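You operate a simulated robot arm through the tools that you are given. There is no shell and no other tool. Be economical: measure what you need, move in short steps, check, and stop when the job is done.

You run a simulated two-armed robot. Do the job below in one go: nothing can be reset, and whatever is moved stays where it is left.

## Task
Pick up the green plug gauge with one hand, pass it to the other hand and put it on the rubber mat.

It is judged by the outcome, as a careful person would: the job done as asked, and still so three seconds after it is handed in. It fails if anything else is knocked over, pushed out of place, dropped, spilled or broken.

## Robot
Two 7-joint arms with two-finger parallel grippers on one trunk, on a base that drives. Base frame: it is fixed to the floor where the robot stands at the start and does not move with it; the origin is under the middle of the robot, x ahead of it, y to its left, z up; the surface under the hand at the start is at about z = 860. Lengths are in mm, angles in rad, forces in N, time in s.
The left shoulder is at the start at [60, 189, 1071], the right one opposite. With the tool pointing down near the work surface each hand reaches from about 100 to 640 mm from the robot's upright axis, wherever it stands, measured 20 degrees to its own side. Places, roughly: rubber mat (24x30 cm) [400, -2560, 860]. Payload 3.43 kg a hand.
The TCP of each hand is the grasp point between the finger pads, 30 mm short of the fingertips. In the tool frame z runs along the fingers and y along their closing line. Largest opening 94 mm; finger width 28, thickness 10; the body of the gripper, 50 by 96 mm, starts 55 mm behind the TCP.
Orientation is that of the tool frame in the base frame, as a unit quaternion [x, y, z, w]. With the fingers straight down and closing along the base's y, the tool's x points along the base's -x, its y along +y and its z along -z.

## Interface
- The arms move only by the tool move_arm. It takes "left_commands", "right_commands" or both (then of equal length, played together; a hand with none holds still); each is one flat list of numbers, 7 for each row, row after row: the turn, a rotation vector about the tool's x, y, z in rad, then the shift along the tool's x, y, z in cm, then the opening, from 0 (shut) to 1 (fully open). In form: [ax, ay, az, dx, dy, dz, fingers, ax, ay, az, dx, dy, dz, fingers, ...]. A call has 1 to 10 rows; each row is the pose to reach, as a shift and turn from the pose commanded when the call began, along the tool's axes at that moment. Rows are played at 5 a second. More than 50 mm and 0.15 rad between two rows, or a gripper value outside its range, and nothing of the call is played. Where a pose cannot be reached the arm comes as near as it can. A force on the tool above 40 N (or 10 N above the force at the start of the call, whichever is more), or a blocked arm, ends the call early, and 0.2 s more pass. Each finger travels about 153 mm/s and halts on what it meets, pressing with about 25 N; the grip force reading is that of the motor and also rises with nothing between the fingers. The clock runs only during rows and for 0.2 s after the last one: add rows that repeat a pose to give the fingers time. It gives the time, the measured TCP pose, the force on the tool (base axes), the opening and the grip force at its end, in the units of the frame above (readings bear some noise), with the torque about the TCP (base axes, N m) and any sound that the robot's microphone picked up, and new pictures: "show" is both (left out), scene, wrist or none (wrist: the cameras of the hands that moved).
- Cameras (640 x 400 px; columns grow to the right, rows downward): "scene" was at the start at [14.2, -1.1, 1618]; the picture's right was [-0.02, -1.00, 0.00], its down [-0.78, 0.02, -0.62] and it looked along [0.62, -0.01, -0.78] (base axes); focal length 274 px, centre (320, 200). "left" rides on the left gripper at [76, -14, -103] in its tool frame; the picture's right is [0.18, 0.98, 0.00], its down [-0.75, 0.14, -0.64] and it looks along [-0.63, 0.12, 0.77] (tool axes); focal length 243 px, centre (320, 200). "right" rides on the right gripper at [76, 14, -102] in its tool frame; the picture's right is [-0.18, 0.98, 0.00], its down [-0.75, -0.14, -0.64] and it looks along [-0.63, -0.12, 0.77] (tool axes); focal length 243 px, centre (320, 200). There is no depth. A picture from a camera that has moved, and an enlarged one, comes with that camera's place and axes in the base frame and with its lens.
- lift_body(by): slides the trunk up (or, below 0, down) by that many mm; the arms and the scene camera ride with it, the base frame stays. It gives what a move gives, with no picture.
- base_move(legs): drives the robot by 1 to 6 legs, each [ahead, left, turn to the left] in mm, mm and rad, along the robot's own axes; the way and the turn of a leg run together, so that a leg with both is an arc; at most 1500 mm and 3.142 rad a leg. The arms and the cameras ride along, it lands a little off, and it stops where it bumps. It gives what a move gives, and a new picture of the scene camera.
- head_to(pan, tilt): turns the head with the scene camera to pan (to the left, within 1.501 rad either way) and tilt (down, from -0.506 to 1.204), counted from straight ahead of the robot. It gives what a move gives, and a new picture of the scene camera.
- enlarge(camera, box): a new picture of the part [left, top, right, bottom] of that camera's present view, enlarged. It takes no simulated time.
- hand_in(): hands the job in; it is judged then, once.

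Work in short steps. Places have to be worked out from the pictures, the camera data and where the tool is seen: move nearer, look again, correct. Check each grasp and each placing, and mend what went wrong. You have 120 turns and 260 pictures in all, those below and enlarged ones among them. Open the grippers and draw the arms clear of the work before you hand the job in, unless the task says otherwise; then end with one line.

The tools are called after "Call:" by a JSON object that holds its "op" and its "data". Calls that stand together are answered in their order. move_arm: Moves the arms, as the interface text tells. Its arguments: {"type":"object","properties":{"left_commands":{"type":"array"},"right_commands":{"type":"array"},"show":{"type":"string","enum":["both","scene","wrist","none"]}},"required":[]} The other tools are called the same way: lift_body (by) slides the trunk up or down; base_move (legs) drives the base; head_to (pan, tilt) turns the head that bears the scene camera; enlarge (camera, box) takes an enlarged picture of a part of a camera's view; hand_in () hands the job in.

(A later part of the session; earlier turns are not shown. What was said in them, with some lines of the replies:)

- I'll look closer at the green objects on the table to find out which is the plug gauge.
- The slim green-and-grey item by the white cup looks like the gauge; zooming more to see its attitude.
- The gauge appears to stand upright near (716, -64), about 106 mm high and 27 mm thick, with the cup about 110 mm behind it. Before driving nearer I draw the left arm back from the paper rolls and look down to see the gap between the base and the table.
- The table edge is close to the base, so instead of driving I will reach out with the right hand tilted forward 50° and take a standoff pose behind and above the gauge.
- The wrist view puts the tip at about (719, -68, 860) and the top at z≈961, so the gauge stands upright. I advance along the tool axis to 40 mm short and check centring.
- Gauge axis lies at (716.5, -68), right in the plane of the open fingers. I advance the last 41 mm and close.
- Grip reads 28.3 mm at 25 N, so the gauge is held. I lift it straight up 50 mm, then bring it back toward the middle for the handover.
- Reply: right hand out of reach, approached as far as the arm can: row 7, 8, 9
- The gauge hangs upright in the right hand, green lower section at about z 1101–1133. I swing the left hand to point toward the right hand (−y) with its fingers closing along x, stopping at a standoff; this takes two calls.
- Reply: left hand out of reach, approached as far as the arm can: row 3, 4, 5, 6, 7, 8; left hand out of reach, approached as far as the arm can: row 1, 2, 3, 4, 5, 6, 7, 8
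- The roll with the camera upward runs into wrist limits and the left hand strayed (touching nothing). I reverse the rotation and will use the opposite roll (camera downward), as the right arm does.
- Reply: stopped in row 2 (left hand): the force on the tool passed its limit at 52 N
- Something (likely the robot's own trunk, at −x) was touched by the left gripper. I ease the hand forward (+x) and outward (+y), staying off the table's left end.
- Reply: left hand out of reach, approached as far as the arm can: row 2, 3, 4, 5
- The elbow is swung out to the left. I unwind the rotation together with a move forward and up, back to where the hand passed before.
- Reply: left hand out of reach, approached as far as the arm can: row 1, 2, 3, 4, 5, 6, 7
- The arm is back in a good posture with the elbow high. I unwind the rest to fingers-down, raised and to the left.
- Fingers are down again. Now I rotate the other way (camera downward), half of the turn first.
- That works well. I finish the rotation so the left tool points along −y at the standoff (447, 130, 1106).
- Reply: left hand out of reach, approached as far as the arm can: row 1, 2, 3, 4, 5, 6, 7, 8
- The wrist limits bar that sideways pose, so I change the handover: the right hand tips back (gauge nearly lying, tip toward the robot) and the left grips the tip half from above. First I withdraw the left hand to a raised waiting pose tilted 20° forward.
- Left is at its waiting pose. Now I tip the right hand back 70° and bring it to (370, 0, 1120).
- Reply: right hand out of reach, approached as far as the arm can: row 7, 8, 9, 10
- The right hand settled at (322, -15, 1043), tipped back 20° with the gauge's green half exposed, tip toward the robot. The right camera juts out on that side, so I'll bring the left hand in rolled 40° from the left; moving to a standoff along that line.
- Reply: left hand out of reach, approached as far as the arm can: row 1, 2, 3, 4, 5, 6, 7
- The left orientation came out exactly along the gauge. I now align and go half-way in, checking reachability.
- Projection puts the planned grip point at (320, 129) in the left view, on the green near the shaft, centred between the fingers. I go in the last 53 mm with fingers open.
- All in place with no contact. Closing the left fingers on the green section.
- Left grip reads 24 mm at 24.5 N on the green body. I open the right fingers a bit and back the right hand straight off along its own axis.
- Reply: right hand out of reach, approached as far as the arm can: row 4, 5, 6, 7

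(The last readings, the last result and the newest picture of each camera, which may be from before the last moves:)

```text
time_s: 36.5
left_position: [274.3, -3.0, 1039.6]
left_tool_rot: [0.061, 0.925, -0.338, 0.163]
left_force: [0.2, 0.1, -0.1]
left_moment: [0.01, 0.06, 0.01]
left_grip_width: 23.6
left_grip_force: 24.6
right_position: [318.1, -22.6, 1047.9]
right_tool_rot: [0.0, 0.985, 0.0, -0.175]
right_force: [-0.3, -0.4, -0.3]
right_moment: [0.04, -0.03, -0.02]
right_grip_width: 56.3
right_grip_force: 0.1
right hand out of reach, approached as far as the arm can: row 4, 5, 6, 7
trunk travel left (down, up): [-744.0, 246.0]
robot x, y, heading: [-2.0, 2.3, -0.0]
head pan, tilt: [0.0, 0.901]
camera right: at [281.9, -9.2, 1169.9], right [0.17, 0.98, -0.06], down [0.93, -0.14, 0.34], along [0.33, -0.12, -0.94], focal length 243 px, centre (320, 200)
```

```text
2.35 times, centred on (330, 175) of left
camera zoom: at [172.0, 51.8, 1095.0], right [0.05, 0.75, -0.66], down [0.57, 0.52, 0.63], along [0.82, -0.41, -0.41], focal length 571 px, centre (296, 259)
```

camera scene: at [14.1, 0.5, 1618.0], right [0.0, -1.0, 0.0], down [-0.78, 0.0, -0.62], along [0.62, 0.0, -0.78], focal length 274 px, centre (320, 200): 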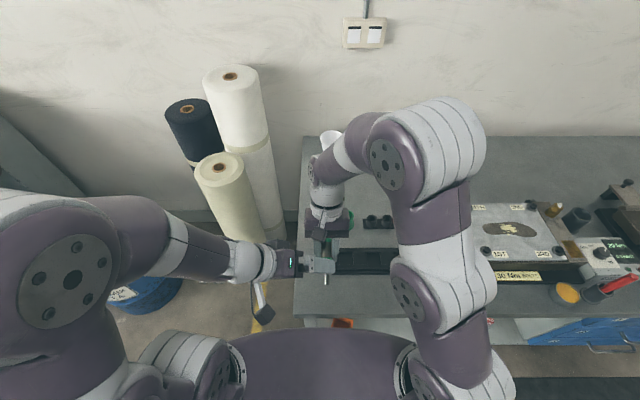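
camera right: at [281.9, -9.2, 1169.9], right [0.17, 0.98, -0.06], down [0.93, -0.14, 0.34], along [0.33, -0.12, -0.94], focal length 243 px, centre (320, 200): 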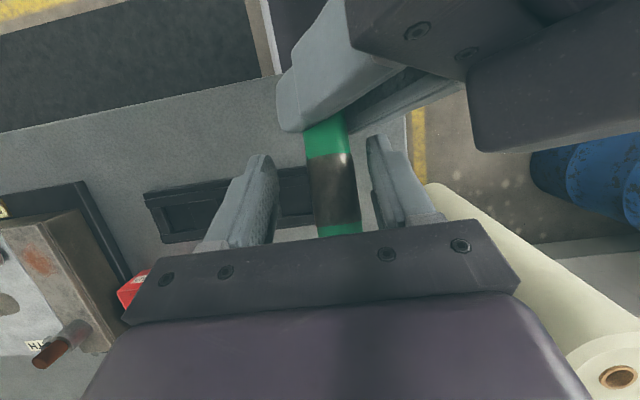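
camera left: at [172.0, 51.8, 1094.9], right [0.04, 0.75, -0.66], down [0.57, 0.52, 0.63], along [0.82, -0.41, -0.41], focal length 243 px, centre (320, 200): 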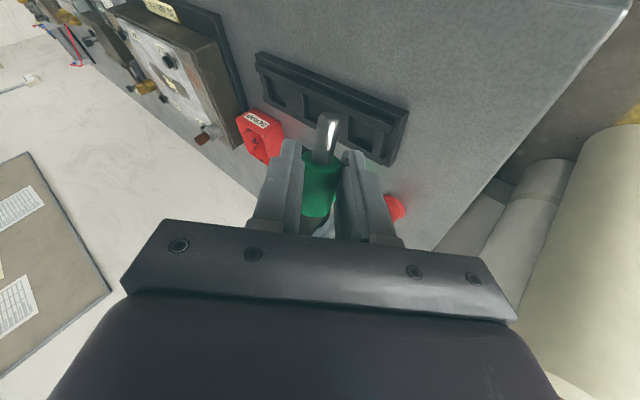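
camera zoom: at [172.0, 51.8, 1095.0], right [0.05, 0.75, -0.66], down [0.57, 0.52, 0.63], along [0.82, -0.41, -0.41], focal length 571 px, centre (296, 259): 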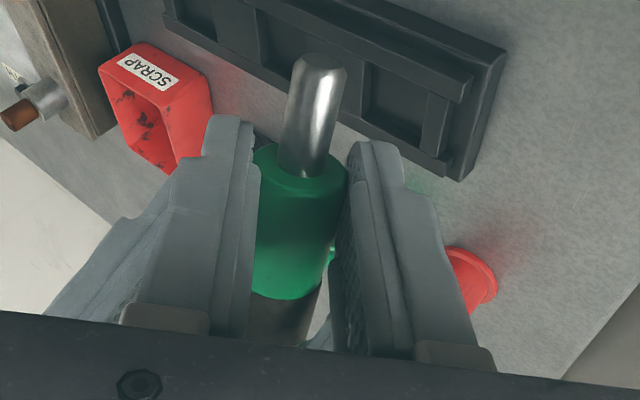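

The right hand is free of the gauge but at the end of its reach for backing up, so I move the left hand with the gauge down and out of the open right fingers instead.

Call:
{"op": "move_arm", "data": {"left_commands": [0, 0, 0, 1.3, 1, 1.2, 0, 0, 0, 0, 2.6, 2, 2.4, 0, 0, 0, 0, 3.9, 3, 3.5, 0, 0, 0, 0, 5.1, 4, 4.7, 0], "show": "both"}}

```text
time_s: 37.0
left_position: [273.0, -6.5, 1025.6]
left_tool_rot: [0.055, 0.92, -0.347, 0.174]
left_force: [1.6, 2.6, 10.0]
left_moment: [0.63, 1.55, -0.39]
left_grip_width: 23.8
left_grip_force: 24.9
right_position: [318.7, -22.2, 1047.1]
right_tool_rot: [-0.001, 0.985, -0.001, -0.174]
right_force: [-0.4, -1.0, 0.0]
right_moment: [0.0, 0.01, 0.04]
right_grip_width: 56.5
right_grip_force: 0.0
trunk travel left (down, up): [-744.0, 246.0]
robot x, y, heading: [1.2, -1.0, -0.0]
head pan, tilt: [0.0, 0.901]
stopped in row 2 (left hand): the force on the tool passed its limit at 250 N (the readings are from after the stop); the commanded pose is now the measured one
camera scene: at [14.4, 0.3, 1618.0], right [0.0, -1.0, 0.0], down [-0.78, 0.0, -0.62], along [0.62, 0.0, -0.78], focal length 274 px, centre (320, 200)
camera left: at [169.3, 48.6, 1077.9], right [0.05, 0.74, -0.67], down [0.55, 0.54, 0.63], along [0.83, -0.4, -0.38], focal length 243 px, centre (320, 200)
```

scene: 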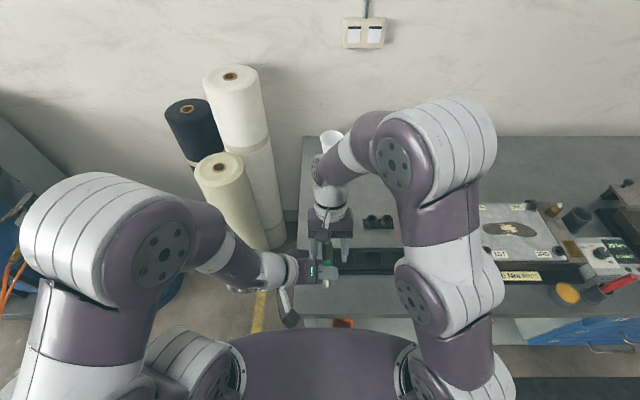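
left: 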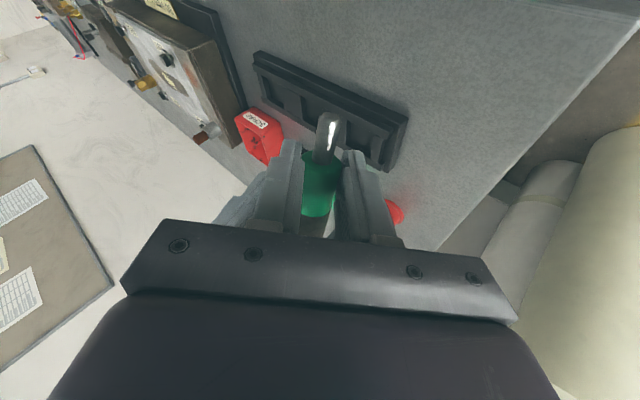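

Something solid stopped the left (probably its camera side against the robot's own trunk plate); the gauge is still gripped at 23.8 mm. I back the left up the same way, 14 mm.

Call:
{"op": "move_arm", "data": {"left_commands": [0, 0, 0, -0.25, -0.4, -0.5, 0, 0, 0, 0, -0.5, -0.7, -0.9, 0], "show": "none"}}

Call:
{"op": "move_arm", "data": {"right_commands": [0, 0, 0, -1.4, 0, -0.5, 0.6, 0, 0, 0, -2.8, 0, -1, 0.6, 0, 0, 0, -4.2, 0, -1.5, 0.6], "show": "wrist"}}

```text
time_s: 37.6
left_position: [274.4, -6.7, 1036.1]
left_tool_rot: [0.056, 0.92, -0.346, 0.172]
left_force: [-0.3, 0.4, 0.9]
left_moment: [-0.01, 0.02, 0.0]
left_grip_width: 24.0
left_grip_force: 25.3
right_position: [319.0, -22.5, 1047.8]
right_tool_rot: [0.0, 0.985, 0.001, -0.175]
right_force: [0.9, -1.4, 0.2]
right_moment: [0.0, -0.04, 0.0]
right_grip_width: 56.4
right_grip_force: 0.1
trunk travel left (down, up): [-744.0, 246.0]
robot x, y, heading: [-0.4, 3.5, -0.0]
head pan, tilt: [0.0, 0.901]
```

```text
time_s: 38.4
left_position: [275.0, -6.6, 1036.0]
left_tool_rot: [0.057, 0.92, -0.346, 0.174]
left_force: [0.7, -0.2, -0.9]
left_moment: [-0.01, -0.01, -0.02]
left_grip_width: 23.6
left_grip_force: 25.3
right_position: [349.1, -26.4, 1026.5]
right_tool_rot: [0.0, 0.984, 0.0, -0.176]
right_force: [0.3, -0.7, -0.1]
right_moment: [-0.02, 0.03, 0.04]
right_grip_width: 56.0
right_grip_force: 0.1
right hand out of reach, approached as far as the arm can: row 1, 2, 3
trunk travel left (down, up): [-744.0, 246.0]
robot x, y, heading: [2.6, 0.7, -0.0]
head pan, tilt: [0.0, 0.901]
camera right: at [312.4, -14.2, 1149.2], right [0.17, 0.98, -0.06], down [0.93, -0.14, 0.34], along [0.33, -0.12, -0.94], focal length 243 px, centre (320, 200)
```

right: 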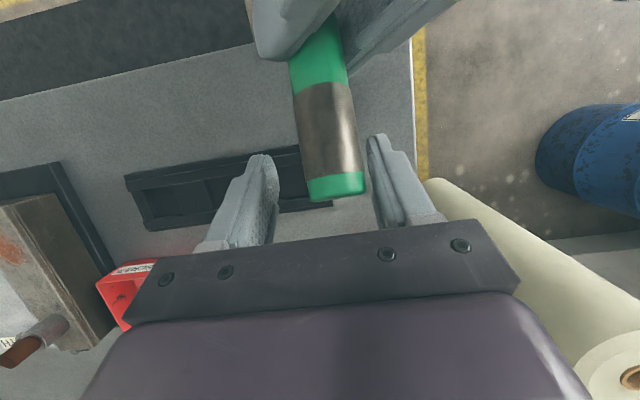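

The cap end is almost out. I open the right fingers fully and continue forward, turning the right hand back toward fingers-down.

Call:
{"op": "move_arm", "data": {"right_commands": [0, 0, 0, 0, 0, 0, 1, 0, 0, 0, -1.5, 0, -0.2, 1, 0, -0.08, 0, -3.5, -0.5, -0.4, 1, 0, -0.2, 0, -5.5, -1, -0.8, 1, 0, -0.34, 0, -8, -2, -1.5, 1, 0, -0.48, 0, -10.5, -3.5, -3, 1, 0, -0.6, 0, -12, -6, -4.5, 1], "show": "both"}}

```text
time_s: 40.0
left_position: [273.0, -8.0, 1037.5]
left_tool_rot: [0.056, 0.92, -0.346, 0.173]
left_force: [0.3, -0.4, -0.2]
left_moment: [0.03, 0.04, -0.02]
left_grip_width: 24.0
left_grip_force: 24.8
right_position: [475.5, -87.5, 1028.8]
right_tool_rot: [0.0, 0.992, 0.001, 0.124]
right_force: [-0.6, 0.2, 0.1]
right_moment: [0.02, 0.0, 0.01]
right_grip_width: 93.9
right_grip_force: 0.0
right hand out of reach, approached as far as the arm can: row 2
trunk travel left (down, up): [-744.0, 246.0]
robot x, y, heading: [0.8, 2.0, -0.002]
head pan, tilt: [0.0, 0.901]
camera scene: at [13.8, -0.8, 1617.9], right [0.0, -1.0, 0.0], down [-0.78, 0.0, -0.62], along [0.62, 0.0, -0.78], focal length 274 px, centre (320, 200)
camera right: at [376.6, -75.6, 1109.4], right [0.18, 0.98, 0.05], down [0.57, -0.14, 0.81], along [0.8, -0.12, -0.59], focal length 243 px, centre (320, 200)
```

scene: 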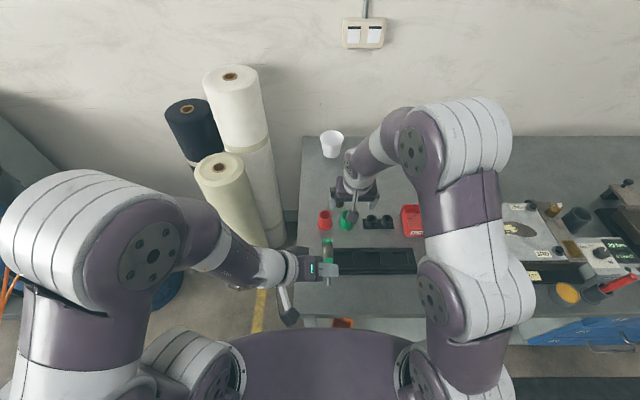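
right: 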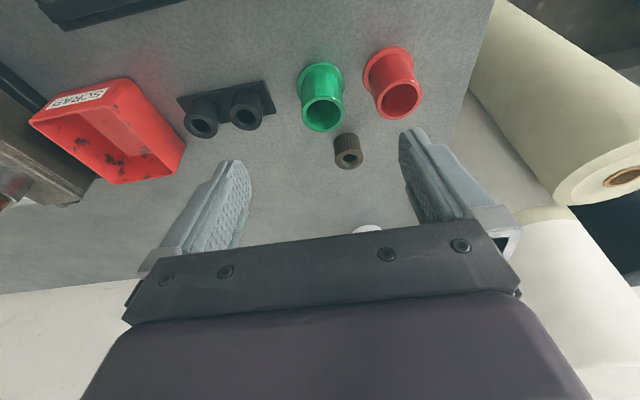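

Handover done: the left holds the gauge, the right is clear. I bring both hands to travel poses: right back above its start, left raised to fingers-down at (300, 190, 1140).

Call:
{"op": "move_arm", "data": {"left_commands": [0, 0, 0, -0.6, 1, -2.2, 0, 0, 0, 0, -1.2, 2, -4.4, 0, -0.09, 0.045, -0.014, -1.8, 3, -6.5, 0, -0.18, 0.09, -0.03, -2.4, 4, -8.6, 0, -0.27, 0.135, -0.043, -3, 5, -10.7, 0, -0.36, 0.18, -0.058, -3.7, 6, -12.8, 0, -0.45, 0.225, -0.072, -4.4, 7, -14.8, 0, -0.54, 0.27, -0.087, -5, 8, -16.6, 0, -0.63, 0.315, -0.1, -5.6, 8.8, -18.2, 0, -0.713, 0.356, -0.115, -6.05, 9.4, -19.5, 0], "right_commands": [0, 0.025, 0, 1.3, -0.7, -1.6, 1, 0, 0.05, 0, 2.6, -1.4, -3.1, 1, 0, 0.075, 0, 3.8, -2.1, -4.7, 1, 0, 0.1, 0, 5.1, -2.8, -6.3, 1, 0, 0.125, 0, 6.4, -3.5, -7.9, 1, 0, 0.15, 0, 7.7, -4.2, -9.4, 1, 0, 0.175, 0, 9, -4.9, -11, 1, 0, 0.2, 0, 10.2, -5.6, -12.6, 1, 0, 0.225, 0, 11.5, -6.3, -14.1, 1, 0, 0.248, 0, 12.8, -7, -15.7, 1], "show": "wrist"}}

Call:
{"op": "head_to", "data": {"pan": -1.35, "tilt": 0.35}}

```text
time_s: 42.2
left_position: [294.5, 195.6, 1137.7]
left_tool_rot: [-0.001, 1.0, 0.001, 0.0]
left_force: [0.0, -0.2, -1.5]
left_moment: [-0.01, 0.08, 0.02]
left_grip_width: 23.9
left_grip_force: 24.8
right_position: [314.5, -156.5, 1149.9]
right_tool_rot: [0.0, 1.0, 0.0, 0.0]
right_force: [0.2, -1.0, 0.1]
right_moment: [-0.02, -0.02, 0.01]
right_grip_width: 94.1
right_grip_force: 0.1
trunk travel left (down, up): [-744.0, 246.0]
robot x, y, heading: [-2.3, 1.0, -0.001]
head pan, tilt: [0.0, 0.901]
camera right: at [237.3, -143.7, 1251.2], right [0.18, 0.98, 0.0], down [0.75, -0.14, 0.64], along [0.63, -0.12, -0.77], focal length 243 px, centre (320, 200)
camera left: at [218.4, 180.9, 1238.6], right [-0.19, 0.98, 0.0], down [0.75, 0.14, 0.64], along [0.63, 0.12, -0.77], focal length 243 px, centre (320, 200)
```

right: 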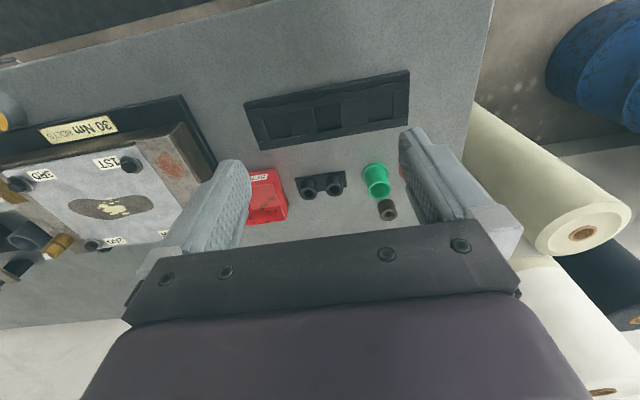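
left: 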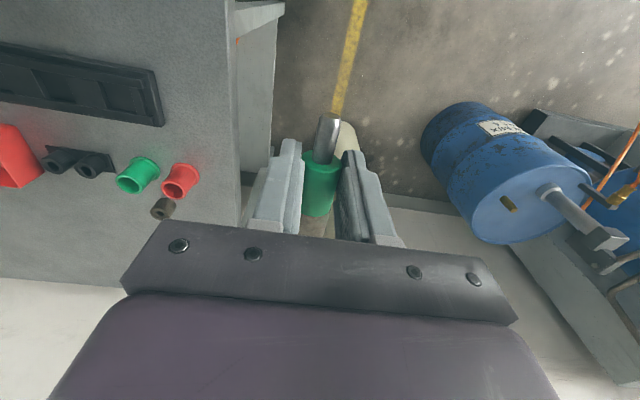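

```text
time_s: 43.7
left_position: [296.0, 195.0, 1136.4]
left_tool_rot: [-0.001, 1.0, 0.0, 0.0]
left_force: [0.1, -0.1, -1.1]
left_moment: [0.01, 0.05, -0.01]
left_grip_width: 24.0
left_grip_force: 25.3
right_position: [314.3, -156.0, 1149.8]
right_tool_rot: [0.0, 1.0, 0.0, 0.0]
right_force: [0.5, 0.1, -0.6]
right_moment: [0.01, 0.01, 0.01]
right_grip_width: 94.1
right_grip_force: 0.0
trunk travel left (down, up): [-744.0, 246.0]
robot x, y, heading: [0.4, 2.6, 0.003]
head pan, tilt: [-1.349, 0.351]
camera scene: at [-40.8, -90.4, 1665.5], right [-0.98, -0.22, 0.0], down [-0.08, 0.34, -0.94], along [0.21, -0.92, -0.34], focal length 274 px, centre (320, 200)
```

scene: 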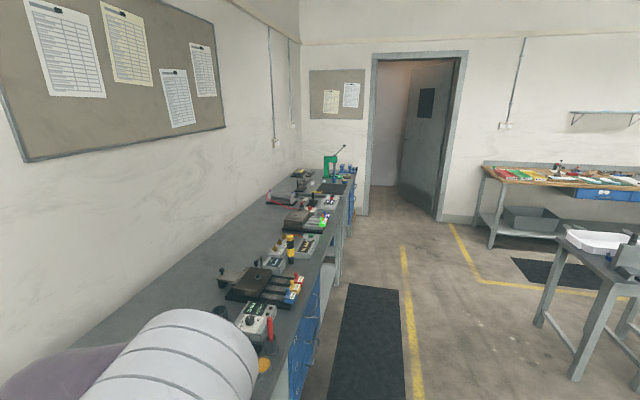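

The gauge is firm in the left hand, and the way along the bench front looks clear; the mat is seen near the green press. I back off 120 mm, then strafe right.

Call:
{"op": "base_move", "data": {"legs": [[-120, 0, 0], [0, -1200, 0], [0, -1000, 0]]}}

Call:
{"op": "head_to", "data": {"pan": -0.5, "tilt": 0.7}}

```text
time_s: 55.3
left_position: [178.9, -1998.0, 1135.6]
left_tool_rot: [0.004, 1.0, 0.001, 0.0]
left_force: [-1.4, -0.6, -1.2]
left_moment: [-0.03, 0.01, -0.03]
left_grip_width: 23.8
left_grip_force: 24.8
right_position: [194.7, -2350.6, 1148.9]
right_tool_rot: [0.005, 1.0, 0.001, 0.001]
right_force: [0.8, -0.4, -0.1]
right_moment: [-0.01, -0.02, 0.02]
right_grip_width: 94.0
right_grip_force: 0.0
trunk travel left (down, up): [-744.0, 246.0]
robot x, y, heading: [-120.1, -2190.8, -0.009]
head pan, tilt: [-1.349, 0.351]
camera scene: at [-159.6, -2281.4, 1665.5], right [-0.98, -0.21, 0.0], down [-0.07, 0.34, -0.94], along [0.2, -0.92, -0.34], focal length 274 px, centre (320, 200)
```

scene: 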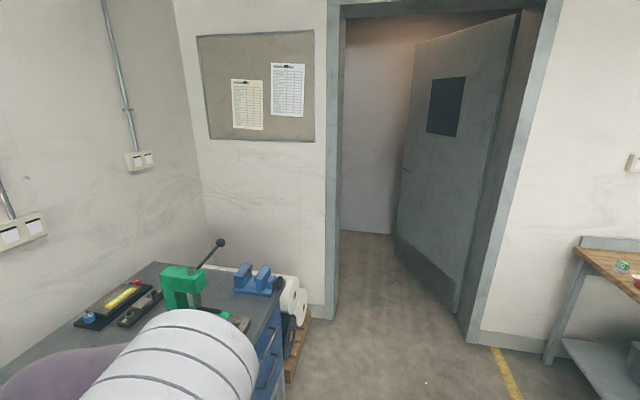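

```text
time_s: 56.5
left_position: [179.8, -1997.9, 1136.6]
left_tool_rot: [0.004, 1.0, 0.001, 0.0]
left_force: [0.0, 0.5, -1.1]
left_moment: [-0.01, 0.04, -0.02]
left_grip_width: 23.6
left_grip_force: 25.2
right_position: [195.4, -2350.9, 1149.4]
right_tool_rot: [0.005, 1.0, 0.0, -0.001]
right_force: [0.4, 0.5, 0.7]
right_moment: [-0.03, 0.0, 0.02]
right_grip_width: 93.9
right_grip_force: 0.1
trunk travel left (down, up): [-744.0, 246.0]
robot x, y, heading: [-118.9, -2197.0, -0.011]
head pan, tilt: [-0.499, 0.7]
camera scene: at [-105.1, -2232.0, 1634.1], right [-0.49, -0.87, 0.0], down [-0.56, 0.31, -0.77], along [0.67, -0.37, -0.64], focal length 274 px, centre (320, 200)
```

scene: 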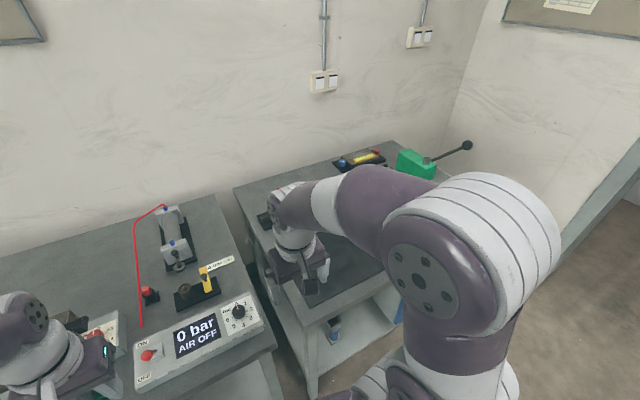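

The mat is beneath the right hand; the press stands well further on. I strafe another 400 mm so the mat comes in front of the left hand.

Call:
{"op": "base_move", "data": {"legs": [[0, -400, 0.01]]}}

Call:
{"op": "head_to", "data": {"pan": 0.0, "tilt": 0.85}}

```text
time_s: 59.0
left_position: [176.0, -2386.8, 1136.4]
left_tool_rot: [0.0, 1.0, 0.001, 0.0]
left_force: [-0.5, 0.7, -1.5]
left_moment: [0.0, 0.04, -0.01]
left_grip_width: 23.8
left_grip_force: 24.7
right_position: [194.8, -2740.3, 1149.4]
right_tool_rot: [0.0, 1.0, 0.0, 0.0]
right_force: [0.3, 0.1, -0.3]
right_moment: [0.01, 0.02, 0.04]
right_grip_width: 93.8
right_grip_force: 0.0
trunk travel left (down, up): [-744.0, 246.0]
robot x, y, heading: [-119.4, -2583.8, 0.001]
head pan, tilt: [-0.499, 0.7]
camera scene: at [-106.2, -2623.4, 1634.1], right [-0.48, -0.88, 0.0], down [-0.57, 0.31, -0.77], along [0.67, -0.37, -0.64], focal length 274 px, centre (320, 200)
```

scene: 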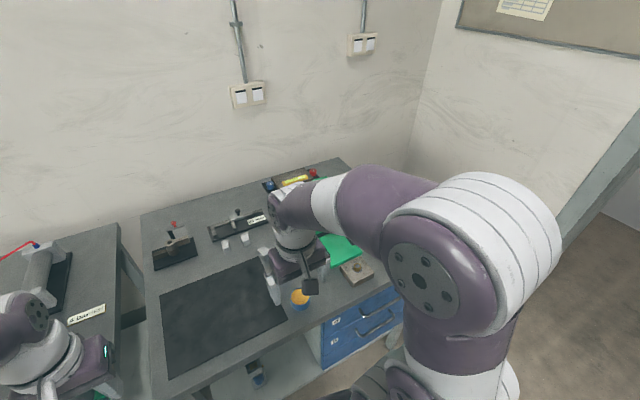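

```text
time_s: 59.9
left_position: [174.7, -2388.5, 1136.5]
left_tool_rot: [-0.001, 1.0, 0.001, 0.0]
left_force: [-0.1, -0.3, -0.3]
left_moment: [0.01, 0.03, 0.02]
left_grip_width: 23.9
left_grip_force: 25.1
right_position: [194.3, -2739.9, 1149.0]
right_tool_rot: [0.0, 1.0, 0.0, 0.0]
right_force: [0.0, 0.4, -1.1]
right_moment: [-0.02, 0.01, 0.04]
right_grip_width: 94.1
right_grip_force: 0.0
trunk travel left (down, up): [-744.0, 246.0]
robot x, y, heading: [-120.6, -2581.6, -0.001]
head pan, tilt: [0.0, 0.85]
camera scene: at [-102.6, -2582.7, 1621.9], right [0.0, -1.0, 0.0], down [-0.75, 0.0, -0.66], along [0.66, 0.0, -0.75], focal length 274 px, centre (320, 200)
```

scene: 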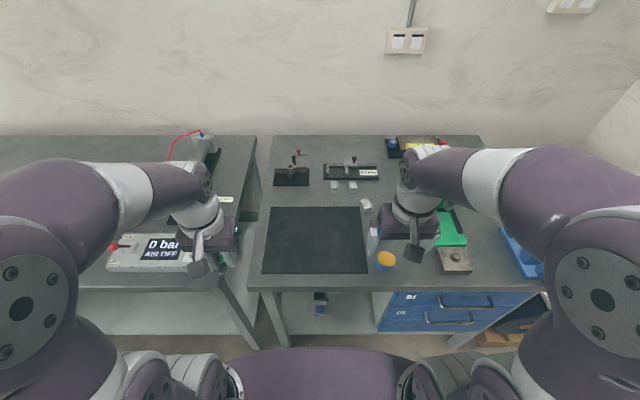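

The mat spans about x 276–534, centred near (400, -2567). I carry the gauge over it: across at height first, then down to about TCP z 1006.

Call:
{"op": "move_arm", "data": {"left_commands": [0, 0, 0, -3, -2.5, 0, 0, 0, 0, 0, -6, -5, 0, 0, 0, 0, 0, -9, -7.6, 0, 0, 0, 0, 0, -12, -10.1, 0, 0, 0, 0, 0, -15, -12.6, 0, 0, 0, 0, 0, -18, -15.1, 1, 0, 0, 0, 0, -21, -17.65, 3, 0, 0, 0, 0, -21, -17.65, 7, 0, 0, 0, 0, -21, -17.65, 11, 0, 0, 0, 0, -21, -17.65, 13, 0], "show": "both"}}

```text
time_s: 62.1
left_position: [386.5, -2564.2, 1006.2]
left_tool_rot: [0.0, 1.0, 0.0, -0.001]
left_force: [-0.5, 0.2, -1.3]
left_moment: [0.0, 0.06, 0.03]
left_grip_width: 23.9
left_grip_force: 25.2
left hand out of reach, approached as far as the arm can: row 4, 5, 6, 7, 8
right_position: [194.5, -2740.4, 1149.5]
right_tool_rot: [0.001, 1.0, 0.0, 0.0]
right_force: [0.2, 0.2, -0.7]
right_moment: [-0.02, -0.02, -0.01]
right_grip_width: 93.9
right_grip_force: 0.0
trunk travel left (down, up): [-744.0, 246.0]
robot x, y, heading: [-119.0, -2580.5, 0.0]
head pan, tilt: [0.0, 0.85]
camera scene: at [-102.1, -2583.2, 1621.9], right [0.0, -1.0, 0.0], down [-0.75, 0.0, -0.66], along [0.66, 0.0, -0.75], focal length 274 px, centre (320, 200)
camera left: at [310.5, -2578.7, 1107.8], right [-0.18, 0.98, 0.0], down [0.75, 0.14, 0.64], along [0.63, 0.12, -0.77], focal length 243 px, centre (320, 200)
```

scene: 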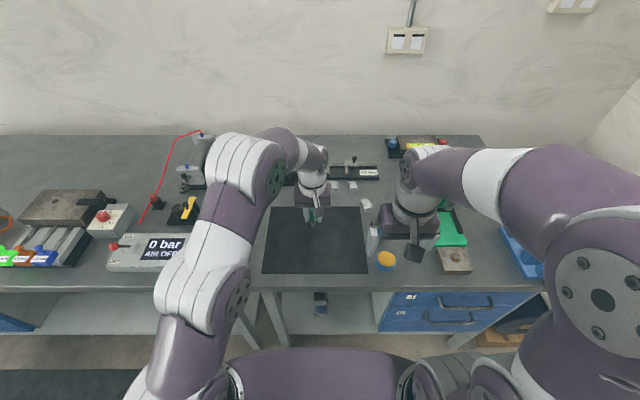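
left: 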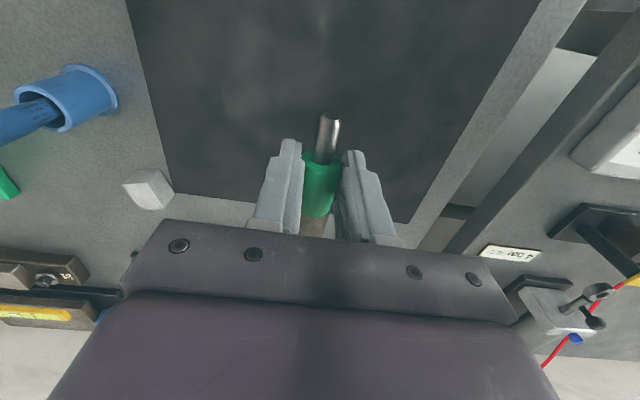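

The gauge hangs level over the middle of the mat. Lowering to about 20 mm above it.

Call:
{"op": "move_arm", "data": {"left_commands": [0, 0, 0, 0, 0, 3, 0, 0, 0, 0, 0, 0, 6, 0, 0, 0, 0, 0, 0, 8, 0, 0, 0, 0, 0, 0, 9.1, 0, 0, 0, 0, 0, 0, 9.1, 0], "show": "wrist"}}

Call:
{"op": "enlarge", "data": {"camera": "scene", "box": [255, 170, 375, 280]}}

```text
time_s: 63.3
left_position: [385.0, -2563.4, 915.9]
left_tool_rot: [0.0, 1.0, 0.001, 0.001]
left_force: [-0.4, 0.0, -1.9]
left_moment: [-0.03, 0.03, 0.02]
left_grip_width: 24.1
left_grip_force: 25.1
right_position: [194.4, -2739.5, 1148.6]
right_tool_rot: [0.0, 1.0, 0.0, 0.0]
right_force: [0.5, 0.2, 0.2]
right_moment: [0.0, -0.01, 0.02]
right_grip_width: 93.9
right_grip_force: 0.1
trunk travel left (down, up): [-744.0, 246.0]
robot x, y, heading: [-118.6, -2582.5, 0.001]
head pan, tilt: [0.0, 0.85]
camera left: at [309.0, -2577.1, 1017.7], right [-0.18, 0.98, 0.0], down [0.75, 0.14, 0.64], along [0.63, 0.12, -0.77], focal length 243 px, centre (320, 200)
```

left: 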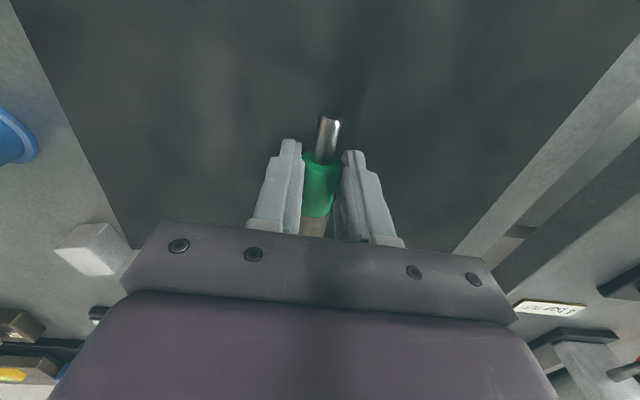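

```text
3.64 times, centred on (315, 225) of scene
camera zoom: at [-102.7, -2583.1, 1621.8], right [0.0, -1.0, 0.0], down [-0.75, 0.0, -0.66], along [0.66, 0.0, -0.75], focal length 998 px, centre (338, 109)
```

zoom: 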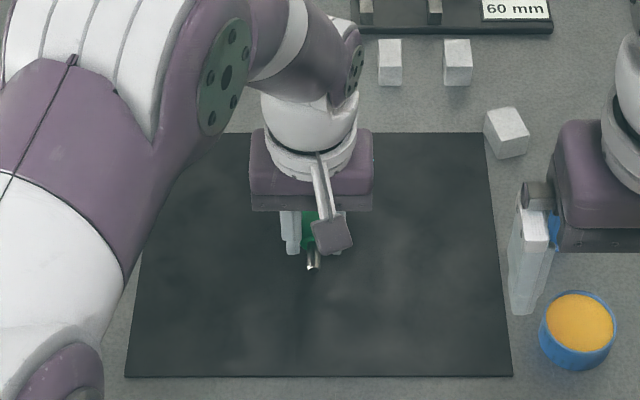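

About 20 mm left; I lower in 5 mm steps and watch the force.

Call:
{"op": "move_arm", "data": {"left_commands": [0, 0, 0, 0, 0, 0.5, 0, 0, 0, 0, 0, 0, 1, 0, 0, 0, 0, 0, 0, 1.4, 0, 0, 0, 0, 0, 0, 1.7, 0, 0, 0, 0, 0, 0, 1.7, 0], "show": "none"}}

```text
time_s: 64.5
left_position: [386.9, -2564.1, 898.9]
left_tool_rot: [0.0, 1.0, 0.0, -0.001]
left_force: [-0.1, -0.4, -0.9]
left_moment: [-0.01, 0.04, -0.01]
left_grip_width: 23.8
left_grip_force: 25.1
right_position: [194.6, -2737.8, 1148.5]
right_tool_rot: [0.001, 1.0, 0.0, 0.001]
right_force: [-0.1, -1.1, 0.1]
right_moment: [0.03, -0.02, -0.01]
right_grip_width: 93.9
right_grip_force: 0.0
trunk travel left (down, up): [-744.0, 246.0]
robot x, y, heading: [-117.1, -2584.5, 0.005]
head pan, tilt: [0.0, 0.85]
```

No contact yet at z 899; I go on in 2 mm steps.

Call:
{"op": "move_arm", "data": {"left_commands": [0, 0, 0, 0, 0, 0.2, 0, 0, 0, 0, 0, 0, 0.4, 0, 0, 0, 0, 0, 0, 0.5, 0, 0, 0, 0, 0, 0, 0.5, 0], "show": "none"}}

```text
time_s: 65.5
left_position: [385.1, -2563.7, 895.2]
left_tool_rot: [0.0, 1.0, 0.0, 0.001]
left_force: [1.2, 0.9, 16.9]
left_moment: [0.01, 0.09, 0.01]
left_grip_width: 23.8
left_grip_force: 24.7
right_position: [194.3, -2740.0, 1150.0]
right_tool_rot: [0.0, 1.0, 0.0, 0.0]
right_force: [-0.2, 0.5, 0.2]
right_moment: [0.03, 0.03, 0.01]
right_grip_width: 94.0
right_grip_force: 0.1
trunk travel left (down, up): [-744.0, 246.0]
robot x, y, heading: [-121.0, -2581.5, -0.001]
head pan, tilt: [0.0, 0.85]
```

Contact at z≈895 with 17 N, as predicted. I ease up 1 mm, open gently, and wait before lifting.

Call:
{"op": "move_arm", "data": {"left_commands": [0, 0, 0, 0, 0, -0.1, 0, 0, 0, 0, 0, 0, -0.1, 0.28, 0, 0, 0, 0, 0, -0.1, 0.32, 0, 0, 0, 0, 0, -0.1, 0.4, 0, 0, 0, 0, 0, -0.1, 0.55, 0, 0, 0, 0, 0, -0.1, 0.55], "show": "wrist"}}

```text
time_s: 66.9
left_position: [385.6, -2563.5, 894.4]
left_tool_rot: [0.0, 1.0, 0.0, 0.0]
left_force: [0.2, 0.1, 0.1]
left_moment: [-0.02, 0.0, 0.03]
left_grip_width: 51.6
left_grip_force: 0.0
right_position: [194.9, -2740.3, 1148.9]
right_tool_rot: [0.0, 1.0, 0.0, 0.0]
right_force: [0.1, -0.6, 0.1]
right_moment: [0.0, 0.01, 0.01]
right_grip_width: 93.7
right_grip_force: 0.1
trunk travel left (down, up): [-744.0, 246.0]
robot x, y, heading: [-118.7, -2584.2, -0.002]
head pan, tilt: [0.0, 0.85]
camera left: at [309.5, -2578.8, 995.9], right [-0.18, 0.98, 0.0], down [0.75, 0.14, 0.64], along [0.63, 0.12, -0.77], focal length 243 px, centre (320, 200)
```

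left: 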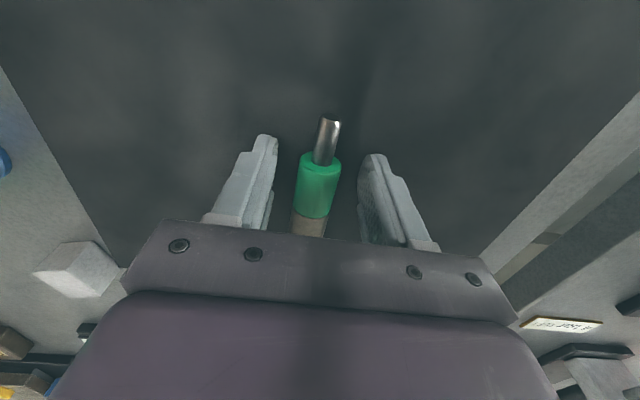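

The gauge rests on the mat, free between the fingers. I lift the left hand straight up.

Call:
{"op": "move_arm", "data": {"left_commands": [0, 0, 0, 0, 0, -2, 0.55, 0, 0, 0, 0, 0, -5, 0.55, 0, 0, 0, 0, 0, -9, 0.55, 0, 0, 0, 0, 0, -13, 0.6, 0, 0, 0, 2, 2, -17, 0.8, 0, 0, 0, 5, 4, -20, 1, 0, 0, 0, 9, 6, -21, 1, 0, 0, 0, 13, 8, -22, 1, 0, 0, 0, 17, 10, -22, 1], "show": "both"}}

Call:
{"op": "enlarge", "data": {"camera": "scene", "box": [255, 190, 375, 280]}}

```text
time_s: 68.9
left_position: [217.5, -2464.0, 1114.6]
left_tool_rot: [0.0, 1.0, 0.001, 0.0]
left_force: [-0.1, 0.9, 1.3]
left_moment: [-0.01, -0.02, 0.0]
left_grip_width: 93.9
left_grip_force: 0.1
right_position: [193.1, -2739.4, 1149.5]
right_tool_rot: [0.0, 1.0, 0.0, 0.001]
right_force: [-0.2, -0.2, 1.0]
right_moment: [0.02, -0.03, -0.02]
right_grip_width: 94.2
right_grip_force: 0.2
trunk travel left (down, up): [-744.0, 246.0]
robot x, y, heading: [-120.9, -2587.1, -0.003]
head pan, tilt: [0.0, 0.85]
camera scene: at [-104.8, -2582.6, 1621.9], right [0.0, -1.0, 0.0], down [-0.75, 0.0, -0.66], along [0.66, 0.0, -0.75], focal length 274 px, centre (320, 200)
camera left: at [139.2, -2479.2, 1216.4], right [-0.18, 0.98, 0.0], down [0.75, 0.14, 0.64], along [0.63, 0.12, -0.77], focal length 243 px, centre (320, 200)
```

scene: 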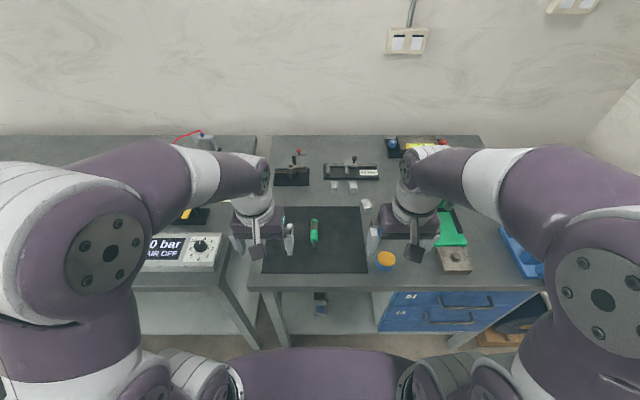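
left: 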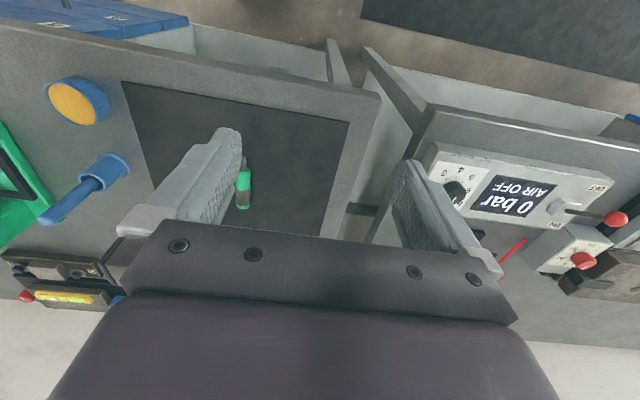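

```text
4.44 times, centred on (315, 235) of scene
camera zoom: at [-104.8, -2582.6, 1621.9], right [0.0, -1.0, 0.0], down [-0.75, 0.0, -0.66], along [0.66, 0.0, -0.75], focal length 1220 px, centre (342, 44)
```

zoom: 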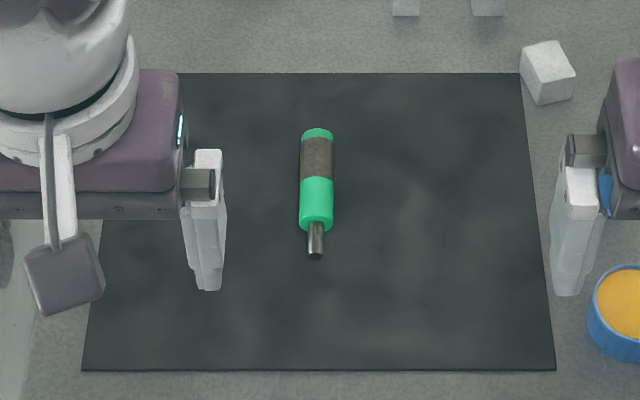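

The gauge lies still in the middle of the mat, both grippers are open and well clear above. Handing in.

Call:
{"op": "hand_in", "data": {}}

```text
The job is handed in.
```

The green plug gauge was picked up with the right hand, passed to the left, and now lies on its side on the rubber mat. Both grippers are open and clear. While passing it over, the left arm hit something twice, at 52 N and 250 N; I think it was the robot's own trunk. The pictures showed nothing else knocked over or moved.
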